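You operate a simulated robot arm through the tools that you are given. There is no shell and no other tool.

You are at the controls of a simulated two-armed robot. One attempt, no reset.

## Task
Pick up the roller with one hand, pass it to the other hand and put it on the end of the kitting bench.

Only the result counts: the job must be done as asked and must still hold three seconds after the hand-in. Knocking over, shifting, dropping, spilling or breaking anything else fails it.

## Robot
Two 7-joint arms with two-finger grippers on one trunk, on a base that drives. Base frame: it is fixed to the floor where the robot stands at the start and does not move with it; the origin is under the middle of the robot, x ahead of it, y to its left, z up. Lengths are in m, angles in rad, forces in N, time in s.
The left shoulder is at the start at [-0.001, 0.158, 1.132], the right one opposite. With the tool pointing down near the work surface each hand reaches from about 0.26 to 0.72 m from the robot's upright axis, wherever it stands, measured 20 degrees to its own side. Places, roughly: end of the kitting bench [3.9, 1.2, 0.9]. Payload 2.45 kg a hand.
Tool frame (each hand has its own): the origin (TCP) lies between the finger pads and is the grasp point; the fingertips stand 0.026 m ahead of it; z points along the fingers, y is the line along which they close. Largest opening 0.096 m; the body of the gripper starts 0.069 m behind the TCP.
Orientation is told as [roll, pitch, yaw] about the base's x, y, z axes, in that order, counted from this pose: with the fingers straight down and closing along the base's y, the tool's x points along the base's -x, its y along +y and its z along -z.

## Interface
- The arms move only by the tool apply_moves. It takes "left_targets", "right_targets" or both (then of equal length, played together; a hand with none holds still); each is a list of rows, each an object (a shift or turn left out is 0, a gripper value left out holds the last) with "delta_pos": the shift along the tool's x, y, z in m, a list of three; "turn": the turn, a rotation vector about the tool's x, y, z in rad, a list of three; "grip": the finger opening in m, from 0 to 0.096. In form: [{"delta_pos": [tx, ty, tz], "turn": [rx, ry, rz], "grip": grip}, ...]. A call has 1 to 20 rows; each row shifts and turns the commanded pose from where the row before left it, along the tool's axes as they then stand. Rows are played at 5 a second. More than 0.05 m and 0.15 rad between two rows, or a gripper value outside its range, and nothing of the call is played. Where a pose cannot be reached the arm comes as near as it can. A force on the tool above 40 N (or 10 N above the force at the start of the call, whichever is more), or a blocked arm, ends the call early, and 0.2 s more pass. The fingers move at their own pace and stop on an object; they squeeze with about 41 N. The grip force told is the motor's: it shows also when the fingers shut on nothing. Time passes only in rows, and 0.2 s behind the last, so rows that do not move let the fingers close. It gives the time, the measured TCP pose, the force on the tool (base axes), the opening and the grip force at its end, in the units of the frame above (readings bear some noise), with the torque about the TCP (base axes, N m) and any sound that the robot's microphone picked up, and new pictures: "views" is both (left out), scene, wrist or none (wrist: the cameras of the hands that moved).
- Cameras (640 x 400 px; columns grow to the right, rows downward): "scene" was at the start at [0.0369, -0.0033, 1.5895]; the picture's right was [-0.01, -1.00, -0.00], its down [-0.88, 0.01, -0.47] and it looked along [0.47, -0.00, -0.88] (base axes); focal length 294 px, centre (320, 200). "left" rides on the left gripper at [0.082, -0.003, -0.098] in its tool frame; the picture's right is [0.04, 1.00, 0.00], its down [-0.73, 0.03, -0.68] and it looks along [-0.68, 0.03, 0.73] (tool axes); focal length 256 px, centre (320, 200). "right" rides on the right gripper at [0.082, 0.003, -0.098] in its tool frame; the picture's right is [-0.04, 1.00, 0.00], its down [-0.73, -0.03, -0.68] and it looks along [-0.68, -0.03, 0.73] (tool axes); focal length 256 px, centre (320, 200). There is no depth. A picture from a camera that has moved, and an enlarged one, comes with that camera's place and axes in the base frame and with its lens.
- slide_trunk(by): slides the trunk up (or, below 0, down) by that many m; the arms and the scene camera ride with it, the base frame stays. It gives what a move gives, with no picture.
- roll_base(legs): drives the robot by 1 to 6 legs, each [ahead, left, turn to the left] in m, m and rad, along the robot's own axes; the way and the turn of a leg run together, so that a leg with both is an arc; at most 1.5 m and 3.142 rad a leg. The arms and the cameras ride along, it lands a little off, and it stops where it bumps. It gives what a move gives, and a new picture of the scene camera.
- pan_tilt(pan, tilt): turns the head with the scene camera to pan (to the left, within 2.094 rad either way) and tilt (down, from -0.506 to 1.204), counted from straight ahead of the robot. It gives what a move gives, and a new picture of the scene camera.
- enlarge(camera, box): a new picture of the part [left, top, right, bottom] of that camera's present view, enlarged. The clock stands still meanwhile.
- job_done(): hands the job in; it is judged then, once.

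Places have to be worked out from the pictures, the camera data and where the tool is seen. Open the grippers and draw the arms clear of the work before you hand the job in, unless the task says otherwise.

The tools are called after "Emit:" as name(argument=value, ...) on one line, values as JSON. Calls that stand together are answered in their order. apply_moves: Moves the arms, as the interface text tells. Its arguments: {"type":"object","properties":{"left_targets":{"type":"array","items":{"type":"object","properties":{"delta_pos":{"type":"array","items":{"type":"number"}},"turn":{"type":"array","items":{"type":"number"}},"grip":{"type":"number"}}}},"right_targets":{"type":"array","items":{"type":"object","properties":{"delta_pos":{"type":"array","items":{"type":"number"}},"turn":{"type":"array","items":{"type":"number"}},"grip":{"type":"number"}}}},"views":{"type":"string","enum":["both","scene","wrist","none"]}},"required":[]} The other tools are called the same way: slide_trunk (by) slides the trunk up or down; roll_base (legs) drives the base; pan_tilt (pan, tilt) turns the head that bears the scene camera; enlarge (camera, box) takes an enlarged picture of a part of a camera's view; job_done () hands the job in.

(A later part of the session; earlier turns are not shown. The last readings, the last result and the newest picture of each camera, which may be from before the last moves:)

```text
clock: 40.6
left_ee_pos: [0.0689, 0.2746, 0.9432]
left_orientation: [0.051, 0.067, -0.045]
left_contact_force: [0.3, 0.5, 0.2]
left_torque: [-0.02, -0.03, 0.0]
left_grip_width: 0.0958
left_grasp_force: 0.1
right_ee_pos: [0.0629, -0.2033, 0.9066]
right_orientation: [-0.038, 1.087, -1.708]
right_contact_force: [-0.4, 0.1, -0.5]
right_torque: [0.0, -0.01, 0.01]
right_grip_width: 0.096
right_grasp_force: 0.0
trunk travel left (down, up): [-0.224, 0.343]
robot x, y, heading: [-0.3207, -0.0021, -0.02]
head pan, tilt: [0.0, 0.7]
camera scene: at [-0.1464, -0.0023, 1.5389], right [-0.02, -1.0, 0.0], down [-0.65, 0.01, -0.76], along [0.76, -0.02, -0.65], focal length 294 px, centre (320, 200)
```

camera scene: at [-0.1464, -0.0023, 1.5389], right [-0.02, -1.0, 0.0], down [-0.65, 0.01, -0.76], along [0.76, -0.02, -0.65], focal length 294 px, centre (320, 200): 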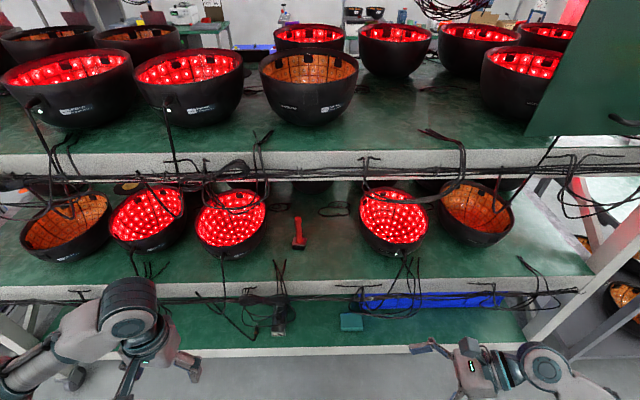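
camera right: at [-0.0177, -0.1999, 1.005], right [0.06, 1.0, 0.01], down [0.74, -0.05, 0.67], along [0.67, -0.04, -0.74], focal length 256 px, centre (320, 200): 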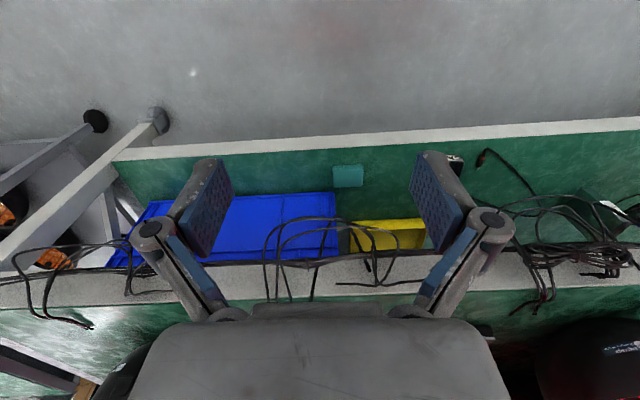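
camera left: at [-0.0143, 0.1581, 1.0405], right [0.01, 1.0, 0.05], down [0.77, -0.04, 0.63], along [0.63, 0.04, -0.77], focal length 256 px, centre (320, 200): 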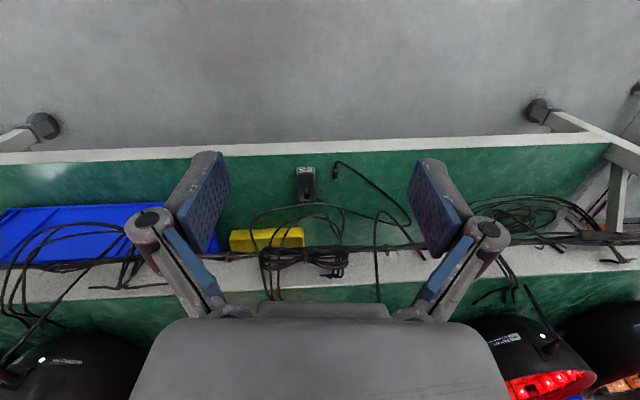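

The right hand now points left, 28° downward, with its camera on top. I turn it about the vertical toward the shelf (azimuth ≈40°) and flatten it to about 15° below horizontal.

Emit:
apply_moves(right_targets=[{"turn": [-0.0885, 0, 0.0465]}, {"turn": [-0.0885, 0, 0.0465]}, {"turn": [-0.0885, 0, 0.0465]}, {"turn": [-0.0885, 0, 0.0465]}, {"turn": [-0.0885, 0, 0.0465]}, {"turn": [-0.0885, 0, 0.0465]}, {"turn": [-0.0885, 0, 0.0465]}, {"turn": [0, 0.1, 0]}, {"turn": [0, 0.1, 0]}, {}], views="both")

```text
clock: 42.8
left_ee_pos: [0.068, 0.2751, 0.9437]
left_orientation: [0.052, 0.065, -0.046]
left_contact_force: [0.0, -0.4, 0.0]
left_torque: [-0.02, -0.04, 0.05]
left_grip_width: 0.0962
left_grasp_force: 0.1
right_ee_pos: [0.0892, -0.227, 0.8958]
right_orientation: [-0.045, 1.275, -2.412]
right_contact_force: [0.2, 0.2, 0.0]
right_torque: [-0.01, -0.03, 0.01]
right_grip_width: 0.0961
right_grasp_force: 0.0
right hand out of reach, approached as far as the arm can: row 6, 7
trunk travel left (down, up): [-0.224, 0.343]
robot x, y, heading: [-0.3141, -0.004, -0.013]
head pan, tilt: [0.0, 0.7]
camera scene: at [-0.1466, -0.005, 1.5389], right [-0.02, -1.0, 0.0], down [-0.65, 0.01, -0.76], along [0.76, -0.01, -0.65], focal length 294 px, centre (320, 200)
camera right: at [0.0431, -0.281, 1.0038], right [0.69, -0.73, -0.05], down [-0.65, -0.57, -0.5], along [0.34, 0.38, -0.86], focal length 256 px, centre (320, 200)
```

scene: 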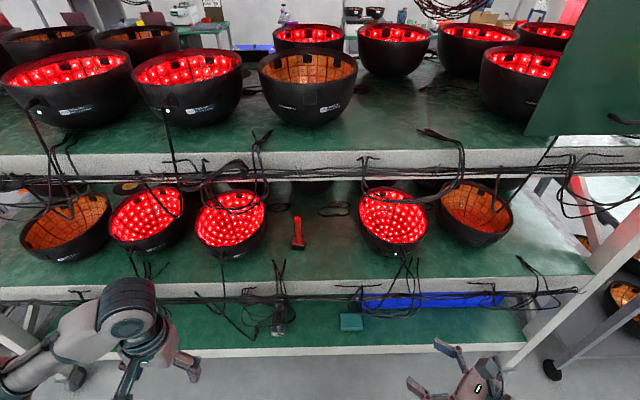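
right: 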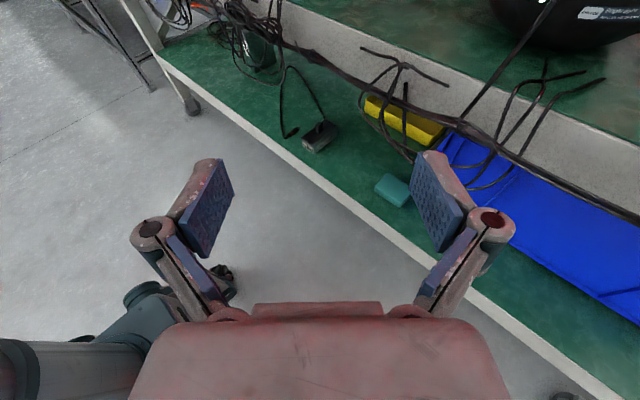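

The right hand is now at azimuth ≈42°, 17° below horizontal, camera up. I take a magnified look at the roller from this camera position for a better position fix.

Emit:
enlarge(camera="scene", box=[260, 190, 340, 260])

Emit:
enlarge(camera="scene", box=[180, 150, 440, 320])

```text
5.71 times, centred on (300, 225) of scene
camera zoom: at [-0.1466, -0.005, 1.5389], right [-0.02, -1.0, 0.0], down [-0.65, 0.01, -0.76], along [0.76, -0.01, -0.65], focal length 1682 px, centre (434, 57)
```

zoom: 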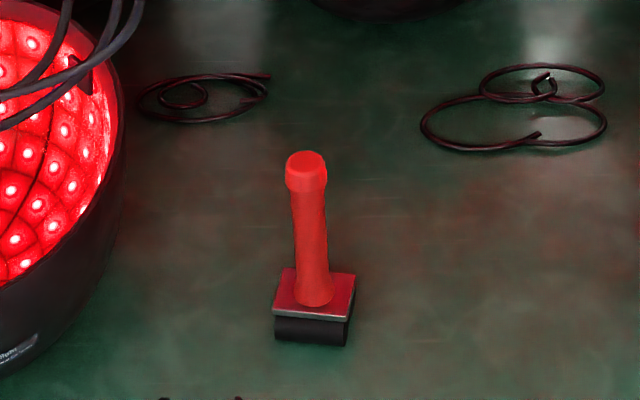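

```text
2.35 times, centred on (310, 235) of scene
camera zoom: at [-0.1466, -0.005, 1.5389], right [-0.02, -1.0, 0.0], down [-0.65, 0.01, -0.76], along [0.76, -0.01, -0.65], focal length 693 px, centre (344, 118)
```

zoom: 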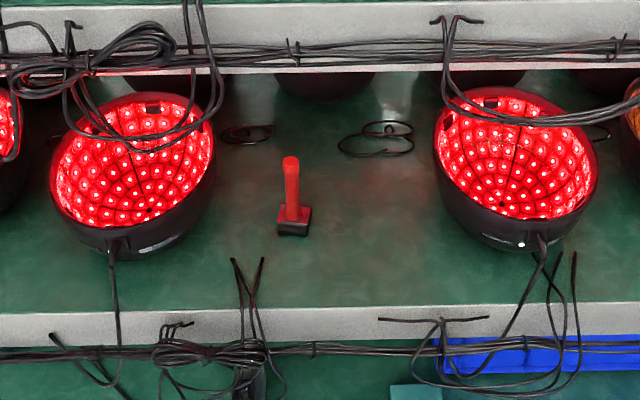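

The roller stands clear, with two cable ends lying on the shelf edge near y≈0.10 that my approach from the right avoids. I draw the left hand back a bit, lift the right hand 2 cm, then drive forward 0.19 and left 0.13.

Emit:
apply_moves(left_targets=[{"delta_pos": [0.03, 0, 0]}, {"delta_pos": [0.03, 0, 0]}, {}], right_targets=[{"delta_pos": [0.012, 0, -0.004]}, {"delta_pos": [0.012, 0, -0.004]}, {}], views="none")

Emit:
roll_base(legs=[[0, 0.13, 0], [0.18, 0, 0]])

Emit:
enlarge(camera="right", box=[0, 0, 640, 400])

```text
clock: 43.6
left_ee_pos: [0.0126, 0.2737, 0.9462]
left_orientation: [0.053, 0.067, -0.045]
left_contact_force: [-0.4, -0.2, 0.0]
left_torque: [0.0, -0.02, 0.02]
left_grip_width: 0.096
left_grasp_force: 0.1
right_ee_pos: [0.0918, -0.2281, 0.9197]
right_orientation: [-0.048, 1.274, -2.418]
right_contact_force: [0.1, 0.2, -0.8]
right_torque: [0.02, 0.04, -0.03]
right_grip_width: 0.0959
right_grasp_force: 0.0
right hand out of reach, approached as far as the arm can: row 2
trunk travel left (down, up): [-0.224, 0.343]
robot x, y, heading: [-0.3202, 0.0001, -0.018]
head pan, tilt: [0.0, 0.7]
```

```text
clock: 46.0
left_ee_pos: [0.192, 0.4279, 0.94]
left_orientation: [0.035, 0.07, -0.038]
left_contact_force: [-0.7, 0.8, 0.2]
left_torque: [-0.1, 0.0, 0.04]
left_grip_width: 0.0958
left_grasp_force: 0.1
right_ee_pos: [0.2714, -0.0788, 0.9254]
right_orientation: [0.005, 1.26, -2.36]
right_contact_force: [-0.3, 1.2, 0.2]
right_torque: [-0.06, -0.01, -0.03]
right_grip_width: 0.096
right_grasp_force: 0.1
trunk travel left (down, up): [-0.224, 0.343]
robot x, y, heading: [-0.136, 0.1346, -0.015]
head pan, tilt: [0.0, 0.7]
camera scene: at [0.0331, 0.1464, 1.5391], right [-0.02, -1.0, 0.01], down [-0.65, 0.0, -0.76], along [0.76, -0.02, -0.65], focal length 294 px, centre (320, 200)
```

scene: 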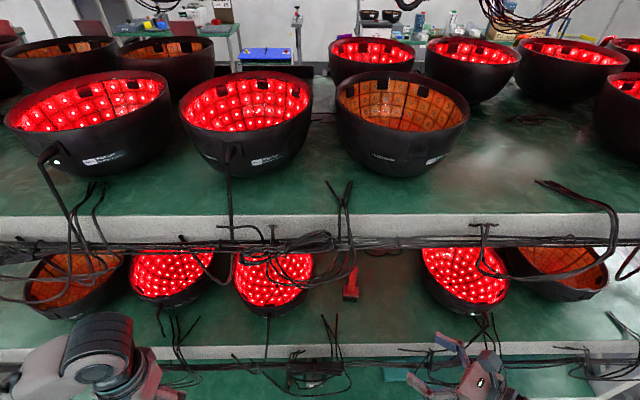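

```text
1.00 times, centred on (320, 200) of right (not enlarged: the box is as wide or as high as the picture)
camera zoom: at [0.2255, -0.1295, 1.0335], right [0.69, -0.72, -0.04], down [-0.64, -0.59, -0.49], along [0.33, 0.36, -0.87], focal length 256 px, centre (320, 200)
```

zoom: 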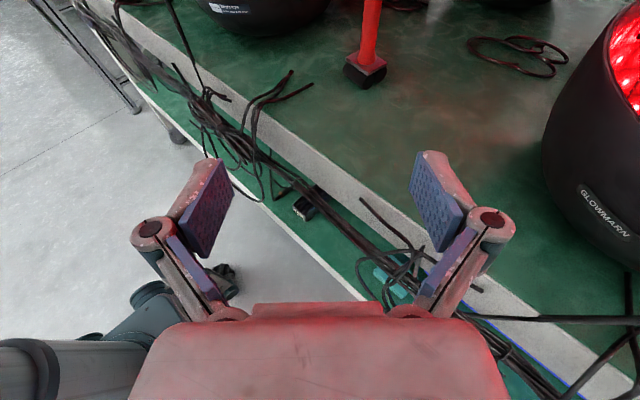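

The right wrist camera sees the roller's base near (366,70). I zoom both cameras to refine the position.

Emit:
enlarge(camera="right", box=[290, 0, 450, 100])

Emit:
enlarge(camera="scene", box=[310, 240, 390, 310])

```text
4.00 times, centred on (370, 50) of right
camera zoom: at [0.2255, -0.1295, 1.0335], right [0.69, -0.72, -0.04], down [-0.64, -0.59, -0.49], along [0.33, 0.36, -0.87], focal length 1024 px, centre (120, 800)
```

zoom: 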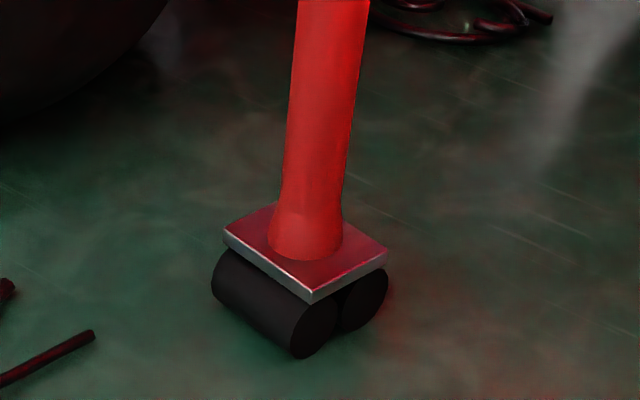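

```text
5.71 times, centred on (350, 275) of scene
camera zoom: at [0.0331, 0.1464, 1.5391], right [-0.02, -1.0, 0.01], down [-0.65, 0.0, -0.76], along [0.76, -0.02, -0.65], focal length 1682 px, centre (149, -229)
```

zoom: 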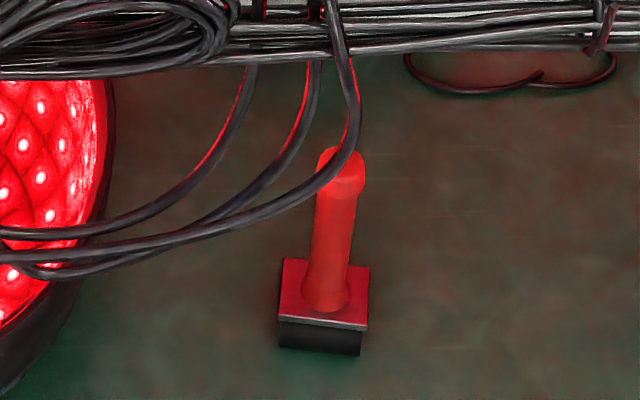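

Combining several rays, I judge the handle axis at about (0.478, 0.05), plate top z≈0.838, handle top z≈0.928, shelf z≈0.81. I narrow the right grip, align sideways, and advance partway along the tool axis.

Emit:
apply_moves(right_targets=[{"delta_pos": [0.009, 0.028, 0], "grip": 0.06}, {"delta_pos": [0.0085, 0.0275, 0]}, {"delta_pos": [0, 0, 0.03]}, {"delta_pos": [0, 0, 0.03]}, {"delta_pos": [0, 0, 0.03]}, {}], views="both")

```text
clock: 47.4
left_ee_pos: [0.1893, 0.4018, 0.9486]
left_orientation: [0.056, 0.064, -0.04]
left_contact_force: [0.0, -1.7, 0.0]
left_torque: [0.0, 0.02, 0.03]
left_grip_width: 0.0961
left_grasp_force: 0.1
right_ee_pos: [0.3741, -0.081, 0.9123]
right_orientation: [-0.046, 1.274, -2.409]
right_contact_force: [0.0, 0.2, -0.9]
right_torque: [0.02, 0.0, 0.03]
right_grip_width: 0.0602
right_grasp_force: 0.1
right hand out of reach, approached as far as the arm can: row 3
trunk travel left (down, up): [-0.224, 0.343]
robot x, y, heading: [-0.1356, 0.1294, -0.013]
head pan, tilt: [0.0, 0.7]
camera scene: at [0.0324, 0.1052, 1.5389], right [-0.02, -1.0, -0.02], down [-0.65, 0.02, -0.76], along [0.76, 0.0, -0.65], focal length 294 px, centre (320, 200)
camera right: at [0.3271, -0.1344, 1.0188], right [0.69, -0.72, -0.05], down [-0.64, -0.58, -0.5], along [0.33, 0.38, -0.86], focal length 256 px, centre (320, 200)
```

scene: 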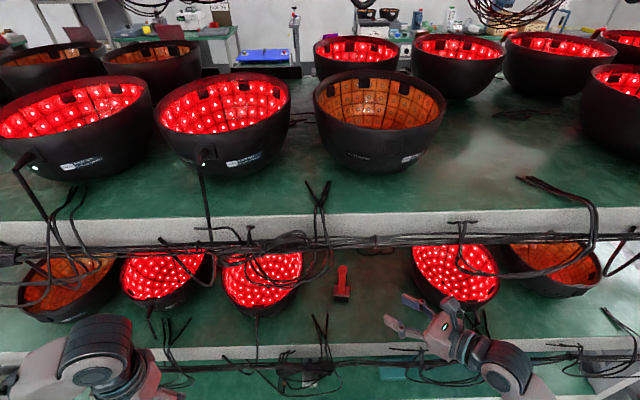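
right: 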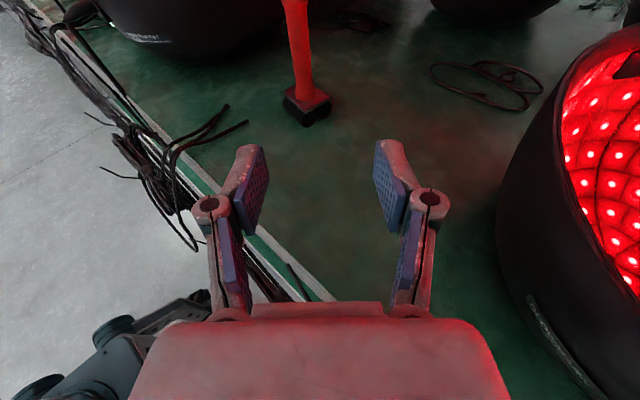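

Two wrist views agree: plate centre at about (0.478, 0.044, 0.837), so in the tool frame I need about y −0.017, z +0.17. I shift away from the bowl and advance 0.09.

Emit:
apply_moves(right_targets=[{"delta_pos": [0.003, -0.017, 0]}, {"delta_pos": [0.003, 0, 0.03]}, {"delta_pos": [0, 0, 0.03]}, {"delta_pos": [0, 0, 0.03]}, {}], views="both")

```text
clock: 48.6
left_ee_pos: [0.1897, 0.4339, 0.9414]
left_orientation: [0.034, 0.066, -0.037]
left_contact_force: [-0.2, 0.5, 0.7]
left_torque: [-0.01, 0.01, 0.0]
left_grip_width: 0.0958
left_grasp_force: 0.1
right_ee_pos: [0.4216, 0.0257, 0.8975]
right_orientation: [0.012, 1.259, -2.352]
right_contact_force: [-0.7, 0.5, 0.0]
right_torque: [-0.01, 0.01, -0.03]
right_grip_width: 0.0599
right_grasp_force: 0.1
trunk travel left (down, up): [-0.224, 0.343]
robot x, y, heading: [-0.1352, 0.1385, -0.015]
head pan, tilt: [0.0, 0.7]
camera scene: at [0.0337, 0.1511, 1.5389], right [-0.02, -1.0, 0.01], down [-0.65, 0.0, -0.76], along [0.76, -0.02, -0.65], focal length 294 px, centre (320, 200)
camera right: at [0.3763, -0.0268, 1.0044], right [0.69, -0.72, -0.03], down [-0.64, -0.59, -0.49], along [0.33, 0.36, -0.87], focal length 256 px, centre (320, 200)
```

scene: 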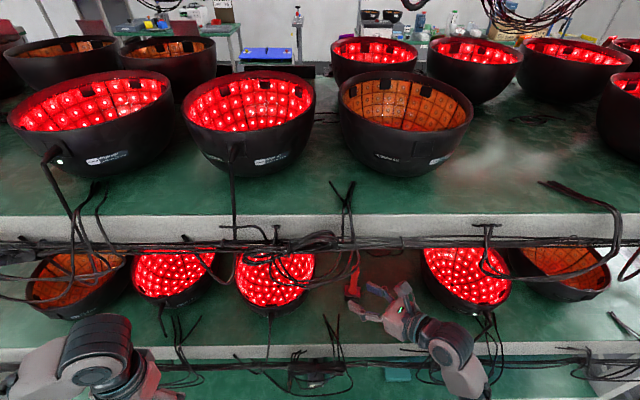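
right: 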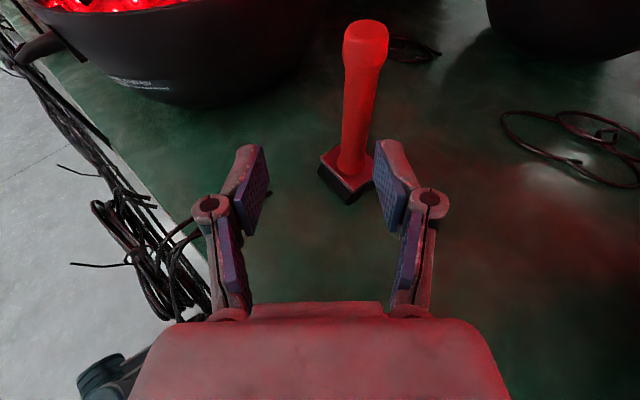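

The torso seems to be swaying sideways after the base move (hand y shifted by several cm). I hold still for a second or so and check that readings settle.

Emit:
apply_moves(right_targets=[{}, {}, {}, {}], views="none")

Emit:
apply_moves(right_targets=[{}, {}, {}], views="none")

Emit:
apply_moves(right_targets=[{}, {}], views="none")

Emit:
apply_moves(right_targets=[{}], views="wrist")

```text
clock: 49.6
left_ee_pos: [0.1915, 0.4277, 0.9422]
left_orientation: [0.038, 0.067, -0.037]
left_contact_force: [-0.7, 0.7, 0.0]
left_torque: [-0.03, -0.01, 0.01]
left_grip_width: 0.0962
left_grasp_force: 0.1
right_ee_pos: [0.4224, 0.0184, 0.8957]
right_orientation: [0.005, 1.263, -2.36]
right_contact_force: [-1.0, -0.2, -0.2]
right_torque: [0.05, 0.01, -0.03]
right_grip_width: 0.0599
right_grasp_force: 0.1
trunk travel left (down, up): [-0.224, 0.343]
robot x, y, heading: [-0.1367, 0.1323, -0.015]
head pan, tilt: [0.0, 0.7]
```

```text
clock: 50.4
left_ee_pos: [0.1893, 0.428, 0.9428]
left_orientation: [0.039, 0.066, -0.038]
left_contact_force: [-0.7, 0.1, 0.5]
left_torque: [-0.05, 0.0, -0.01]
left_grip_width: 0.0961
left_grasp_force: 0.1
right_ee_pos: [0.4223, 0.018, 0.8951]
right_orientation: [0.004, 1.261, -2.36]
right_contact_force: [-0.1, -0.5, 0.7]
right_torque: [-0.02, -0.02, 0.0]
right_grip_width: 0.0599
right_grasp_force: 0.1
trunk travel left (down, up): [-0.224, 0.343]
robot x, y, heading: [-0.1361, 0.1386, -0.014]
head pan, tilt: [0.0, 0.7]
```

```text
clock: 51.0
left_ee_pos: [0.1895, 0.4218, 0.9453]
left_orientation: [0.044, 0.066, -0.037]
left_contact_force: [0.7, 0.4, -0.1]
left_torque: [-0.02, 0.0, -0.01]
left_grip_width: 0.0959
left_grasp_force: 0.1
right_ee_pos: [0.4229, 0.0121, 0.8948]
right_orientation: [-0.013, 1.266, -2.375]
right_contact_force: [0.4, -0.1, 0.3]
right_torque: [0.0, 0.01, -0.03]
right_grip_width: 0.06
right_grasp_force: 0.0
trunk travel left (down, up): [-0.224, 0.343]
robot x, y, heading: [-0.1351, 0.1349, -0.016]
head pan, tilt: [0.0, 0.7]
```

```text
clock: 51.4
left_ee_pos: [0.1901, 0.4207, 0.9427]
left_orientation: [0.042, 0.066, -0.036]
left_contact_force: [0.4, -0.4, -1.0]
left_torque: [-0.01, -0.03, 0.02]
left_grip_width: 0.0958
left_grasp_force: 0.1
right_ee_pos: [0.423, 0.0114, 0.8938]
right_orientation: [-0.009, 1.265, -2.371]
right_contact_force: [0.1, -0.5, -0.3]
right_torque: [-0.01, -0.01, 0.01]
right_grip_width: 0.0601
right_grasp_force: 0.1
trunk travel left (down, up): [-0.224, 0.343]
robot x, y, heading: [-0.1396, 0.1345, -0.015]
head pan, tilt: [0.0, 0.7]
camera right: at [0.3764, -0.0405, 1.0024], right [0.69, -0.72, -0.04], down [-0.64, -0.59, -0.5], along [0.33, 0.37, -0.87], focal length 256 px, centre (320, 200)
```

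right: 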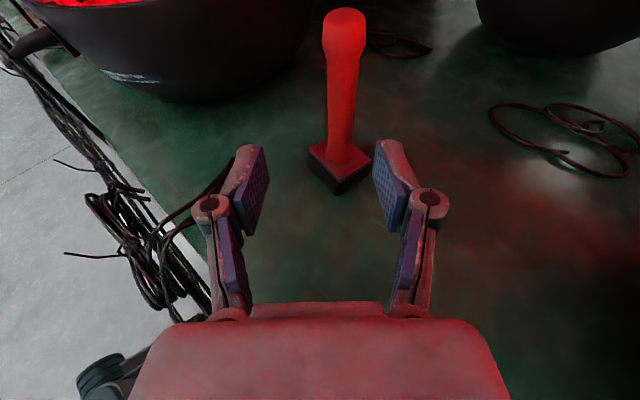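

The sway is creeping to rest; the handle now sits slightly right of centre between the fingers. I wait two more seconds and re-check before the final advance.

Emit:
apply_moves(right_targets=[{}, {}, {}, {}, {}, {}, {}, {}, {}, {}], views="wrist")

```text
clock: 53.6
left_ee_pos: [0.1906, 0.4215, 0.9442]
left_orientation: [0.042, 0.066, -0.04]
left_contact_force: [0.0, -0.7, 0.0]
left_torque: [0.01, 0.03, -0.03]
left_grip_width: 0.0962
left_grasp_force: 0.0
right_ee_pos: [0.4233, 0.0126, 0.8946]
right_orientation: [-0.011, 1.265, -2.374]
right_contact_force: [0.2, -0.5, -0.3]
right_torque: [-0.06, 0.0, -0.03]
right_grip_width: 0.0601
right_grasp_force: 0.1
trunk travel left (down, up): [-0.224, 0.343]
robot x, y, heading: [-0.1343, 0.1292, -0.014]
head pan, tilt: [0.0, 0.7]
camera right: at [0.3765, -0.0397, 1.0024], right [0.69, -0.72, -0.04], down [-0.64, -0.59, -0.49], along [0.33, 0.37, -0.87], focal length 256 px, centre (320, 200)
```

right: 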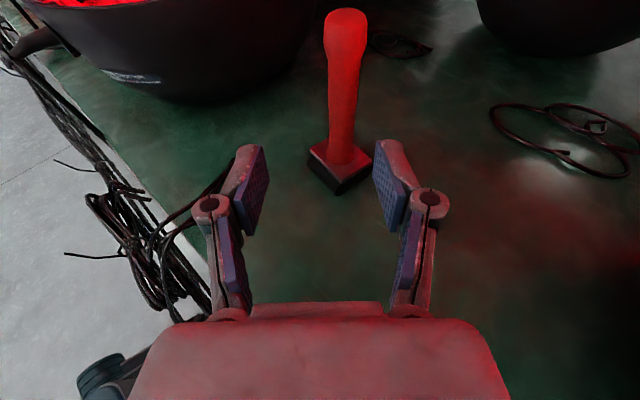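

Settled. I correct sideways by +0.015 and advance 0.02 slowly, dropping slightly, then look again.

Emit:
apply_moves(right_targets=[{"delta_pos": [0, 0.008, 0]}, {"delta_pos": [-0.003, 0.007, 0.01]}, {"delta_pos": [-0.003, 0, 0.01]}, {}, {}, {}, {}], views="wrist")

```text
clock: 55.2
left_ee_pos: [0.1902, 0.4226, 0.9442]
left_orientation: [0.041, 0.067, -0.039]
left_contact_force: [-0.1, 0.1, -0.4]
left_torque: [-0.03, -0.02, -0.01]
left_grip_width: 0.0959
left_grasp_force: 0.1
right_ee_pos: [0.4477, 0.0145, 0.8805]
right_orientation: [-0.011, 1.266, -2.375]
right_contact_force: [0.2, 0.0, 0.3]
right_torque: [0.05, 0.03, 0.04]
right_grip_width: 0.0602
right_grasp_force: 0.1
trunk travel left (down, up): [-0.224, 0.343]
robot x, y, heading: [-0.1395, 0.1307, -0.012]
head pan, tilt: [0.0, 0.7]
camera right: at [0.4016, -0.0379, 0.9883], right [0.69, -0.72, -0.04], down [-0.64, -0.59, -0.49], along [0.33, 0.37, -0.87], focal length 256 px, centre (320, 200)
```

right: 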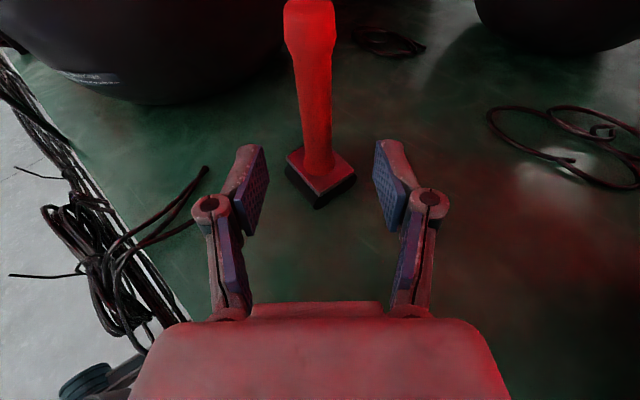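

The handle is centred between the fingers. I advance the remaining 0.043 along the tool axis and look before closing.

Emit:
apply_moves(right_targets=[{"delta_pos": [0, 0, 0.012]}, {"delta_pos": [0, 0, 0.012]}, {"delta_pos": [0, 0, 0.01]}, {"delta_pos": [0, 0, 0.008]}, {}, {}, {}], views="wrist")

```text
clock: 56.8
left_ee_pos: [0.1896, 0.4212, 0.9426]
left_orientation: [0.041, 0.066, -0.039]
left_contact_force: [-0.3, 0.7, 0.2]
left_torque: [0.04, 0.01, -0.01]
left_grip_width: 0.096
left_grasp_force: 0.0
right_ee_pos: [0.4756, 0.0423, 0.8674]
right_orientation: [-0.012, 1.264, -2.374]
right_contact_force: [-0.1, 0.0, -0.9]
right_torque: [-0.01, 0.01, -0.02]
right_grip_width: 0.0599
right_grasp_force: 0.0
trunk travel left (down, up): [-0.224, 0.343]
robot x, y, heading: [-0.1386, 0.1342, -0.019]
head pan, tilt: [0.0, 0.7]
camera right: at [0.4305, -0.0102, 0.976], right [0.69, -0.72, -0.04], down [-0.64, -0.59, -0.49], along [0.33, 0.37, -0.87], focal length 256 px, centre (320, 200)
```

right: 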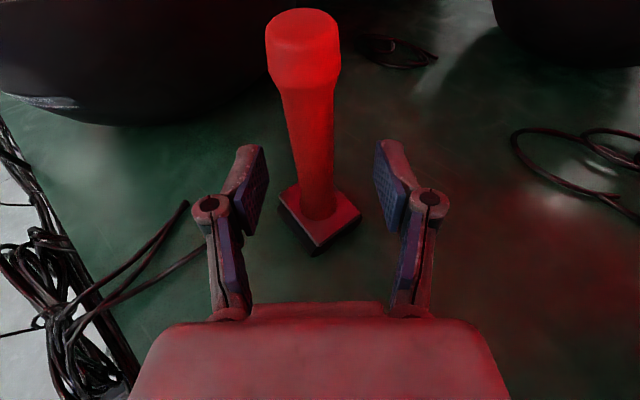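

The handle lies at the TCP between the pads, with the pads about 3 cm above the plate. I close the right gripper.

Emit:
apply_moves(right_targets=[{"grip": 0.03}, {"grip": 0.0}, {}, {}, {}], views="wrist")

```text
clock: 58.0
left_ee_pos: [0.191, 0.4223, 0.9449]
left_orientation: [0.042, 0.067, -0.039]
left_contact_force: [-0.5, 0.1, -0.5]
left_torque: [-0.03, -0.01, 0.01]
left_grip_width: 0.0961
left_grasp_force: 0.0
right_ee_pos: [0.477, 0.0422, 0.8693]
right_orientation: [-0.012, 1.264, -2.373]
right_contact_force: [-0.1, 0.4, -0.1]
right_torque: [0.01, -0.01, 0.01]
right_grip_width: 0.0164
right_grasp_force: 41.2
trunk travel left (down, up): [-0.224, 0.343]
robot x, y, heading: [-0.1348, 0.1334, -0.017]
head pan, tilt: [0.0, 0.7]
camera right: at [0.4305, -0.0102, 0.9758], right [0.69, -0.72, -0.04], down [-0.64, -0.59, -0.49], along [0.33, 0.37, -0.87], focal length 256 px, centre (320, 200)
```

right: 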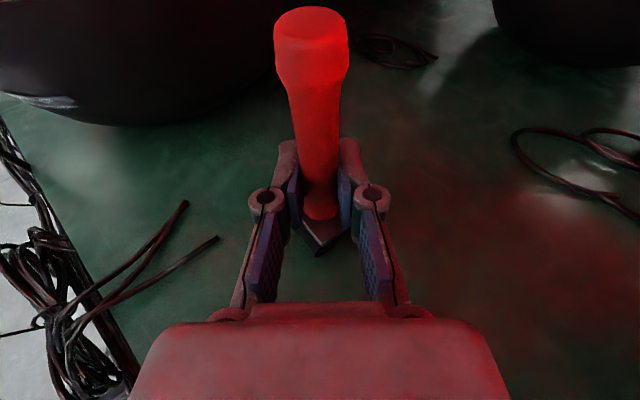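

Gripped (width 16 mm, 41 N). I lift straight up 0.04 m and check.

Emit:
apply_moves(right_targets=[{"delta_pos": [0.0096, 0, -0.003]}, {"delta_pos": [0.0096, 0, -0.003]}, {"delta_pos": [0.0096, 0, -0.003]}, {"delta_pos": [0.0096, 0, -0.003]}, {}, {}], views="both")

```text
clock: 59.4
left_ee_pos: [0.1899, 0.4224, 0.9442]
left_orientation: [0.042, 0.065, -0.039]
left_contact_force: [0.0, -0.5, 0.0]
left_torque: [-0.02, 0.02, 0.03]
left_grip_width: 0.096
left_grasp_force: 0.0
right_ee_pos: [0.4756, 0.043, 0.9085]
right_orientation: [-0.012, 1.265, -2.374]
right_contact_force: [0.2, 0.5, -1.1]
right_torque: [-0.02, 0.0, 0.02]
right_grip_width: 0.0164
right_grasp_force: 41.1
trunk travel left (down, up): [-0.224, 0.343]
robot x, y, heading: [-0.1361, 0.1325, -0.017]
head pan, tilt: [0.0, 0.7]
camera scene: at [0.0348, 0.1352, 1.5388], right [-0.02, -1.0, 0.0], down [-0.65, 0.01, -0.76], along [0.76, -0.01, -0.65], focal length 294 px, centre (320, 200)
camera right: at [0.4292, -0.0094, 1.0154], right [0.69, -0.72, -0.04], down [-0.64, -0.59, -0.49], along [0.33, 0.37, -0.87], focal length 256 px, centre (320, 200)
```

scene: 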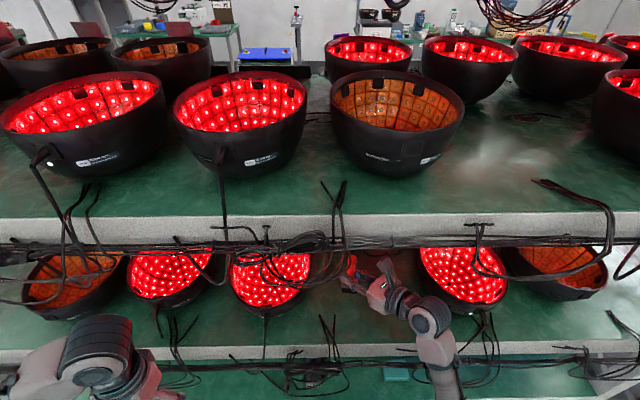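
right: 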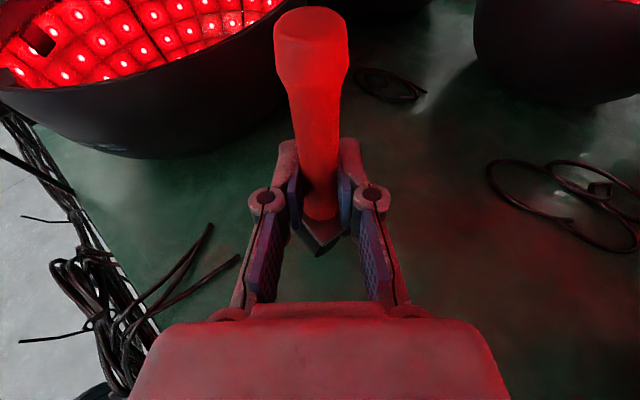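

The roller is lifted cleanly. I retract the hand straight back 0.10 m out of the gap between the bowls.

Emit:
apply_moves(right_targets=[{"delta_pos": [-0.0043, -0.014, -0.0136]}, {"delta_pos": [-0.0043, -0.014, -0.0136]}, {"delta_pos": [-0.0043, -0.014, -0.0136]}, {"delta_pos": [-0.0043, -0.014, -0.0136]}, {"delta_pos": [-0.0043, -0.014, -0.0136]}, {}, {}], views="scene")

```text
clock: 61.0
left_ee_pos: [0.1898, 0.4217, 0.9443]
left_orientation: [0.041, 0.068, -0.039]
left_contact_force: [-0.6, 0.8, 0.4]
left_torque: [-0.03, -0.01, 0.01]
left_grip_width: 0.0959
left_grasp_force: 0.1
right_ee_pos: [0.3764, 0.0427, 0.9084]
right_orientation: [-0.013, 1.266, -2.374]
right_contact_force: [0.1, -0.2, -0.6]
right_torque: [-0.02, -0.02, 0.02]
right_grip_width: 0.0167
right_grasp_force: 40.3
trunk travel left (down, up): [-0.224, 0.343]
robot x, y, heading: [-0.134, 0.1347, -0.019]
head pan, tilt: [0.0, 0.7]
camera scene: at [0.0339, 0.1354, 1.5389], right [-0.02, -1.0, 0.0], down [-0.65, 0.01, -0.76], along [0.76, -0.01, -0.65], focal length 294 px, centre (320, 200)
```

scene: 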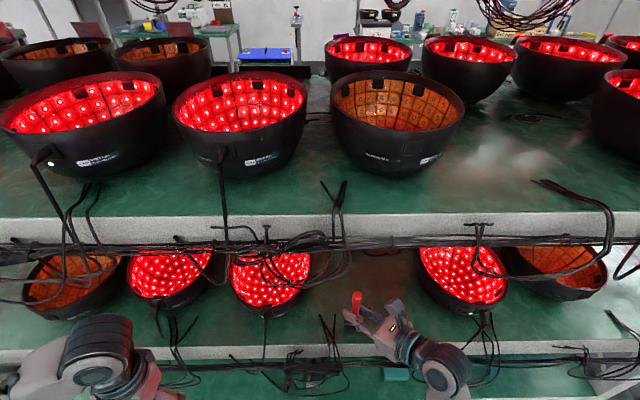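

The roller is out of the gap at x≈0.376. Now I roll the base straight back 0.45 m into open space.

Emit:
roll_base(legs=[[-0.45, 0, 0]])

Emit:
apply_moves(right_targets=[{}, {}, {}, {}, {}], views="both")

```text
clock: 63.7
left_ee_pos: [-0.2599, 0.4281, 0.9441]
left_orientation: [0.042, 0.065, -0.045]
left_contact_force: [-0.3, -0.2, 0.3]
left_torque: [-0.01, -0.01, -0.01]
left_grip_width: 0.0961
left_grasp_force: 0.1
right_ee_pos: [-0.0762, 0.0477, 0.9093]
right_orientation: [-0.01, 1.266, -2.382]
right_contact_force: [-0.3, 0.3, -1.5]
right_torque: [-0.02, 0.0, -0.03]
right_grip_width: 0.0167
right_grasp_force: 41.2
trunk travel left (down, up): [-0.224, 0.343]
robot x, y, heading: [-0.5898, 0.1426, -0.022]
head pan, tilt: [0.0, 0.7]
camera scene: at [-0.4181, 0.1429, 1.5389], right [-0.02, -1.0, 0.0], down [-0.65, 0.01, -0.76], along [0.76, -0.02, -0.65], focal length 294 px, centre (320, 200)
```

scene: 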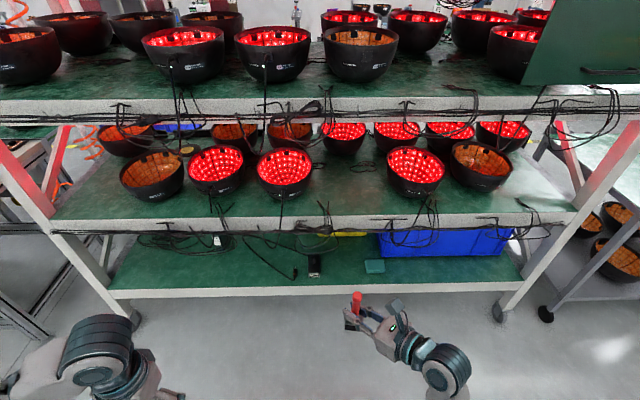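

```text
clock: 64.9
left_ee_pos: [-0.2616, 0.4271, 0.946]
left_orientation: [0.044, 0.062, -0.045]
left_contact_force: [0.2, -1.3, -0.2]
left_torque: [0.0, -0.02, -0.01]
left_grip_width: 0.0962
left_grasp_force: 0.2
right_ee_pos: [-0.0792, 0.0471, 0.9092]
right_orientation: [-0.006, 1.266, -2.376]
right_contact_force: [-0.2, 0.1, -0.9]
right_torque: [0.02, 0.0, -0.03]
right_grip_width: 0.0165
right_grasp_force: 40.9
trunk travel left (down, up): [-0.224, 0.343]
robot x, y, heading: [-0.5838, 0.1414, -0.022]
head pan, tilt: [0.0, 0.7]
camera scene: at [-0.4175, 0.143, 1.5389], right [-0.02, -1.0, 0.0], down [-0.65, 0.01, -0.76], along [0.76, -0.02, -0.65], focal length 294 px, centre (320, 200)
camera right: at [-0.1256, -0.0047, 1.018], right [0.69, -0.72, -0.04], down [-0.64, -0.58, -0.5], along [0.34, 0.37, -0.87], focal length 256 px, centre (320, 200)
```

scene: 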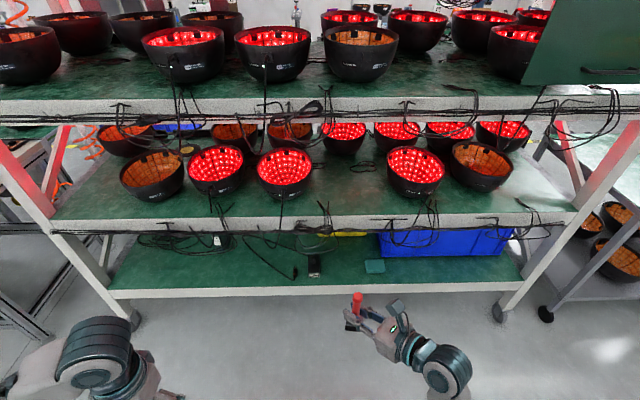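
right: 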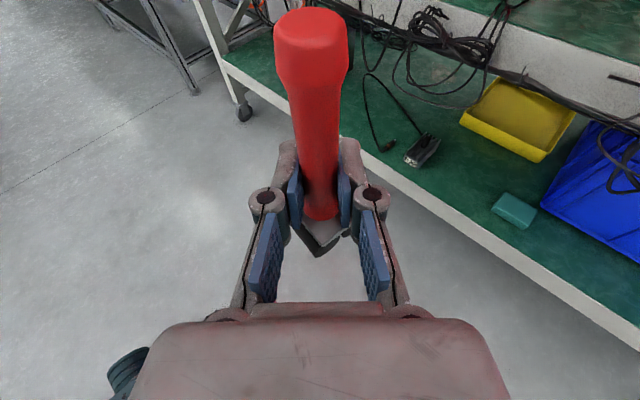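

Handover space reached; the roller hangs upright in the right hand with its upper ~4 cm of handle free. I swing the right hand about the vertical to point more to the left (the roller stays upright), so the left hand can come in from the left and above.

Emit:
apply_moves(right_targets=[{"turn": [0.1146, 0, -0.036]}, {"turn": [0.1146, 0, -0.036]}, {"turn": [0.1146, 0, -0.036]}, {"turn": [0.1146, 0, -0.036]}, {"turn": [0.1146, 0, -0.036]}, {}, {}], views="scene")

```text
clock: 66.5
left_ee_pos: [-0.2616, 0.4284, 0.9452]
left_orientation: [0.043, 0.062, -0.047]
left_contact_force: [-0.3, 0.7, 0.2]
left_torque: [-0.02, 0.0, 0.0]
left_grip_width: 0.0957
left_grasp_force: 0.0
right_ee_pos: [-0.0779, 0.0474, 0.9096]
right_orientation: [-0.006, 1.267, -1.773]
right_contact_force: [0.1, -0.5, -1.7]
right_torque: [-0.05, -0.01, 0.02]
right_grip_width: 0.0162
right_grasp_force: 41.2
trunk travel left (down, up): [-0.224, 0.343]
robot x, y, heading: [-0.5858, 0.1421, -0.019]
head pan, tilt: [0.0, 0.7]
camera scene: at [-0.4168, 0.1423, 1.5388], right [-0.02, -1.0, 0.0], down [-0.65, 0.01, -0.76], along [0.76, -0.02, -0.65], focal length 294 px, centre (320, 200)
```

scene: 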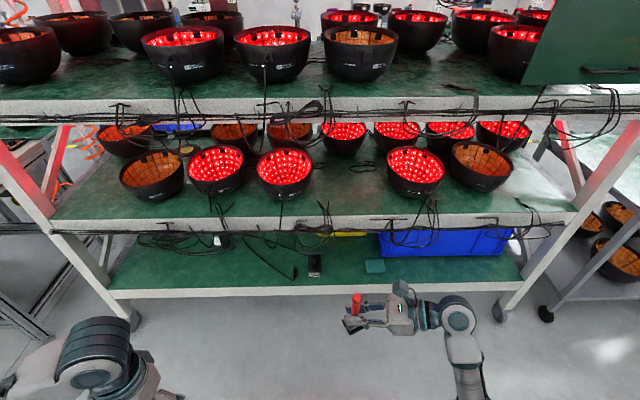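

The right hand now points almost straight left. I shift it 0.07 left toward the middle, and bring the left hand forward, yawing it −45° and pitching it up 45° for its approach.

Emit:
apply_moves(left_targets=[{"delta_pos": [-0.033, 0, 0]}, {"delta_pos": [-0.033, 0, 0]}, {"delta_pos": [-0.033, 0, 0]}, {"turn": [0, 0, 0.15]}, {"turn": [0, 0, 0.15]}, {"turn": [0, 0, 0.15]}, {"turn": [0, 0, 0.15]}, {"turn": [0, 0, 0.14]}, {"turn": [0, -0.14, 0]}, {"turn": [0, -0.14, 0]}, {"turn": [0, -0.14, 0]}, {"turn": [0, -0.14, 0]}, {"turn": [0, -0.14, 0]}, {"turn": [0, -0.14, 0]}, {}, {}], right_targets=[{"delta_pos": [0.0103, -0.007, 0.0327]}, {"delta_pos": [0.0103, -0.007, 0.0327]}, {}, {}, {}, {}, {}, {}, {}, {}, {}, {}, {}, {}, {}, {}], views="both")

```text
clock: 69.9
left_ee_pos: [-0.1637, 0.4231, 0.9399]
left_orientation: [-0.015, -0.766, -0.774]
left_contact_force: [0.1, -0.2, -0.9]
left_torque: [0.01, 0.02, 0.07]
left_grip_width: 0.0961
left_grasp_force: 0.0
right_ee_pos: [-0.0773, 0.1176, 0.9091]
right_orientation: [-0.003, 1.268, -1.771]
right_contact_force: [-1.1, 0.6, -1.1]
right_torque: [0.01, 0.01, 0.01]
right_grip_width: 0.0162
right_grasp_force: 41.2
trunk travel left (down, up): [-0.224, 0.343]
robot x, y, heading: [-0.5877, 0.1401, -0.026]
head pan, tilt: [0.0, 0.7]
camera scene: at [-0.4179, 0.1435, 1.5389], right [-0.02, -1.0, 0.0], down [-0.65, 0.01, -0.76], along [0.76, -0.02, -0.65], focal length 294 px, centre (320, 200)
camera right: at [-0.0883, 0.0474, 1.0169], right [0.98, -0.21, -0.04], down [-0.2, -0.84, -0.5], along [0.07, 0.49, -0.87], focal length 256 px, centre (320, 200)
camera left: at [-0.2555, 0.5097, 0.9539], right [0.69, 0.73, -0.04], down [0.07, -0.01, 1.0], along [0.72, -0.69, -0.06], focal length 256 px, centre (320, 200)
```

scene: 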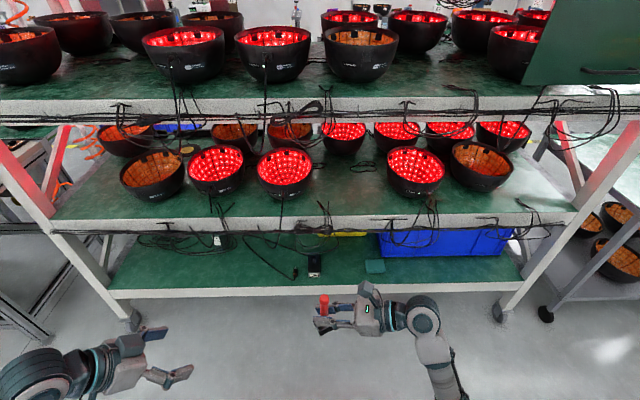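
right: 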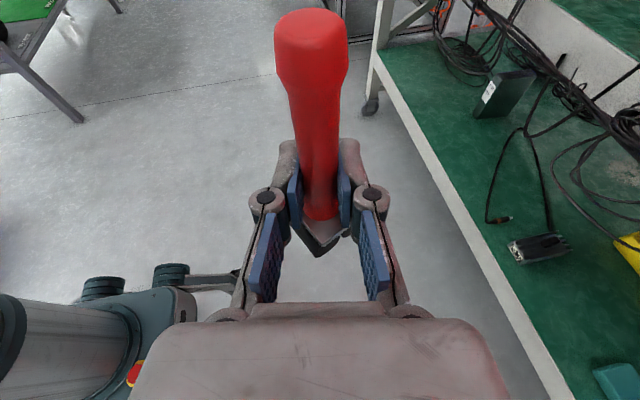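
left: 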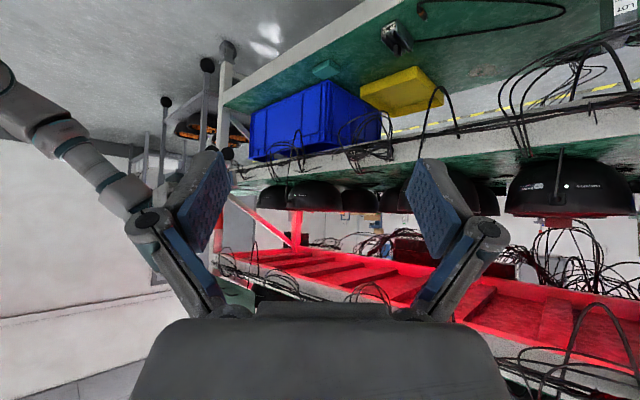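

Both hands are posed; the left hand needs a flatter (30°), more opposed approach to clear the right hand's fingers. I adjust its orientation and move it to a pre-grasp point about 0.12 m back from the handle top along its axis.

Emit:
apply_moves(left_targets=[{"turn": [0, -0.135, 0]}, {"turn": [0, -0.135, 0]}, {"turn": [0.128, 0, 0.074]}, {"turn": [0.128, 0, 0.074]}, {"delta_pos": [-0.0287, -0.0118, 0.023]}, {"delta_pos": [-0.0287, -0.0118, 0.023]}, {"delta_pos": [-0.0287, -0.0118, 0.023]}, {"delta_pos": [-0.0287, -0.0118, 0.023]}, {"delta_pos": [-0.0287, -0.0118, 0.023]}, {"delta_pos": [-0.0287, -0.0118, 0.023], "grip": 0.055}, {}, {}], views="both")

```text
clock: 72.5
left_ee_pos: [-0.1304, 0.2102, 1.015]
left_orientation: [-0.029, -1.038, -1.055]
left_contact_force: [-0.1, -0.1, 0.9]
left_torque: [-0.02, -0.03, -0.05]
left_grip_width: 0.0552
left_grasp_force: 0.0
right_ee_pos: [-0.0778, 0.1174, 0.9085]
right_orientation: [-0.005, 1.267, -1.775]
right_contact_force: [0.8, -0.3, -0.8]
right_torque: [-0.01, -0.02, -0.03]
right_grip_width: 0.0165
right_grasp_force: 41.0
trunk travel left (down, up): [-0.224, 0.343]
robot x, y, heading: [-0.5836, 0.1423, -0.023]
head pan, tilt: [0.0, 0.7]
camera scene: at [-0.4161, 0.1433, 1.5387], right [-0.02, -1.0, 0.0], down [-0.65, 0.01, -0.76], along [0.76, -0.02, -0.65], focal length 294 px, centre (320, 200)
camera left: at [-0.1925, 0.3177, 0.9956], right [0.87, 0.49, -0.05], down [-0.06, 0.21, 0.98], along [0.49, -0.85, 0.21], focal length 256 px, centre (320, 200)
```

scene: 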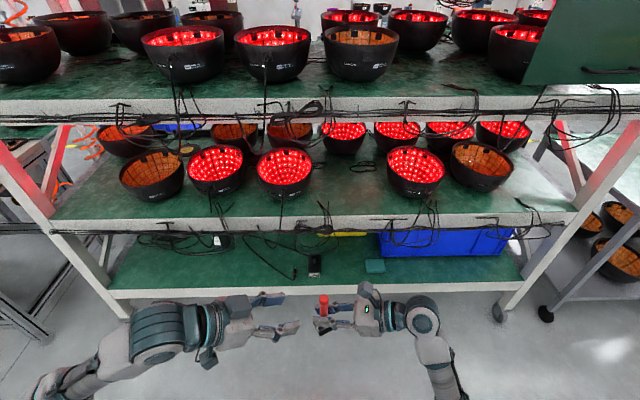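
left: 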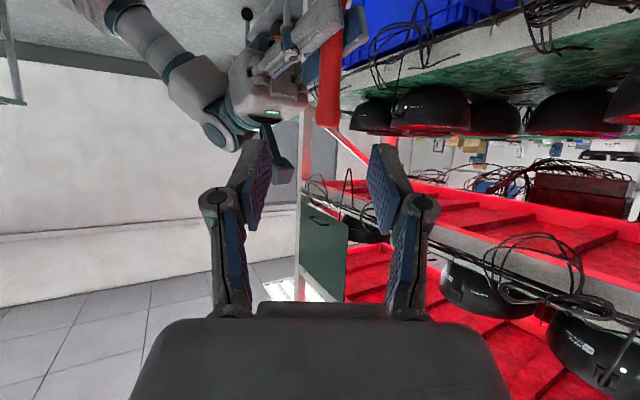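

The left wrist camera sees the red handle (image is inverted) just right of centre. I zoom in on both views to measure the offsets.

Emit:
enlarge(camera="left", box=[220, 0, 440, 200])

Emit:
enlarge(camera="scene", box=[220, 270, 400, 370])

```text
2.00 times, centred on (330, 100) of left
camera zoom: at [-0.1925, 0.3177, 0.9956], right [0.87, 0.49, -0.05], down [-0.06, 0.21, 0.98], along [0.49, -0.85, 0.21], focal length 512 px, centre (300, 400)
```

zoom: 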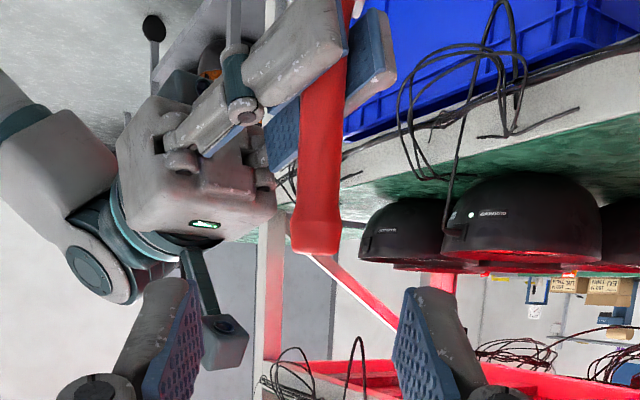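

```text
3.56 times, centred on (310, 320) of scene
camera zoom: at [-0.4161, 0.1433, 1.5387], right [-0.02, -1.0, 0.0], down [-0.65, 0.01, -0.76], along [0.76, -0.02, -0.65], focal length 1047 px, centre (356, -227)
```

zoom: 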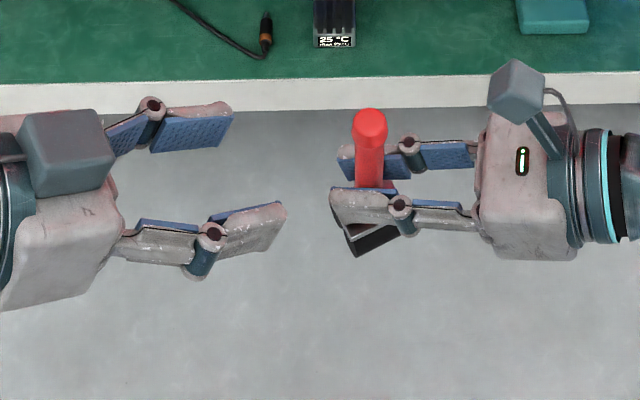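

Measurements put the handle top at about (−0.077, 0.122, 0.976), so the left TCP target is (−0.077, 0.121, 0.964): tool shift ≈ (−0.010, +0.006, +0.117). I align and advance 0.065 first, then look.

Emit:
apply_moves(left_targets=[{"delta_pos": [-0.01, 0.006, 0]}, {"delta_pos": [0, 0, 0.022]}, {"delta_pos": [0, 0, 0.022]}, {"delta_pos": [0, 0, 0.021]}, {}, {}], views="both")

Emit:
enlarge(camera="scene", box=[220, 270, 400, 370])

```text
clock: 73.9
left_ee_pos: [-0.0951, 0.1555, 0.9931]
left_orientation: [-0.028, -1.036, -1.058]
left_contact_force: [0.1, -0.1, 0.2]
left_torque: [-0.03, -0.02, 0.01]
left_grip_width: 0.0551
left_grasp_force: 0.1
right_ee_pos: [-0.0782, 0.1167, 0.9079]
right_orientation: [-0.006, 1.269, -1.777]
right_contact_force: [-0.3, -0.4, -1.1]
right_torque: [-0.01, -0.02, 0.0]
right_grip_width: 0.0163
right_grasp_force: 40.5
trunk travel left (down, up): [-0.224, 0.343]
robot x, y, heading: [-0.5909, 0.143, -0.024]
head pan, tilt: [0.0, 0.7]
camera scene: at [-0.416, 0.1414, 1.5387], right [-0.02, -1.0, 0.0], down [-0.65, 0.01, -0.76], along [0.76, -0.02, -0.65], focal length 294 px, centre (320, 200)
camera left: at [-0.1584, 0.2641, 0.9728], right [0.87, 0.49, -0.05], down [-0.06, 0.21, 0.98], along [0.49, -0.85, 0.21], focal length 256 px, centre (320, 200)
```

scene: 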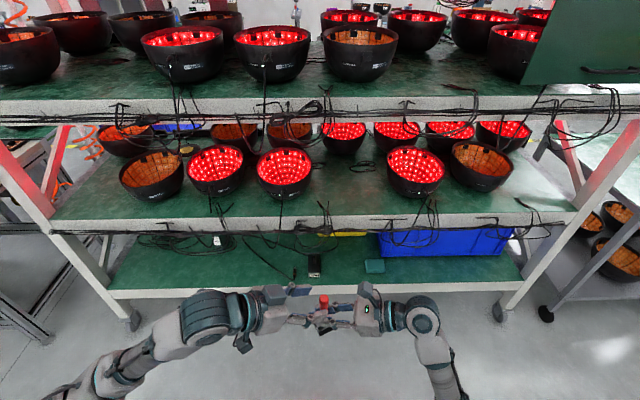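
left: 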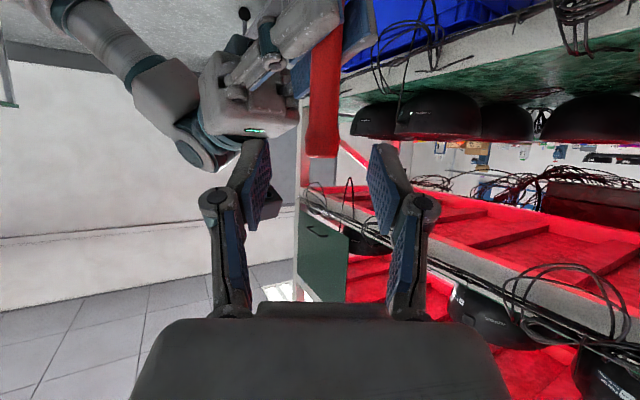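

```text
3.56 times, centred on (310, 320) of scene
camera zoom: at [-0.416, 0.1414, 1.5387], right [-0.02, -1.0, 0.0], down [-0.65, 0.01, -0.76], along [0.76, -0.02, -0.65], focal length 1047 px, centre (356, -227)
```

zoom: 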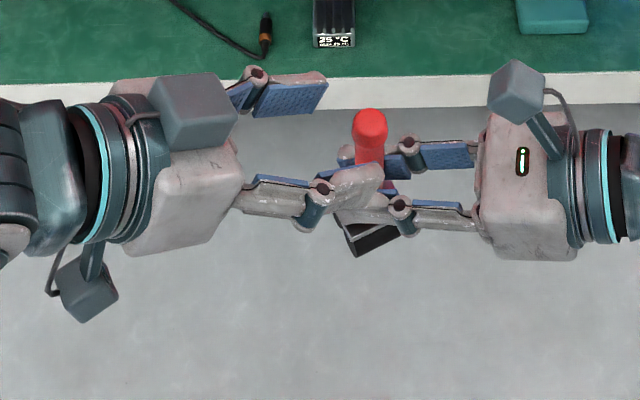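

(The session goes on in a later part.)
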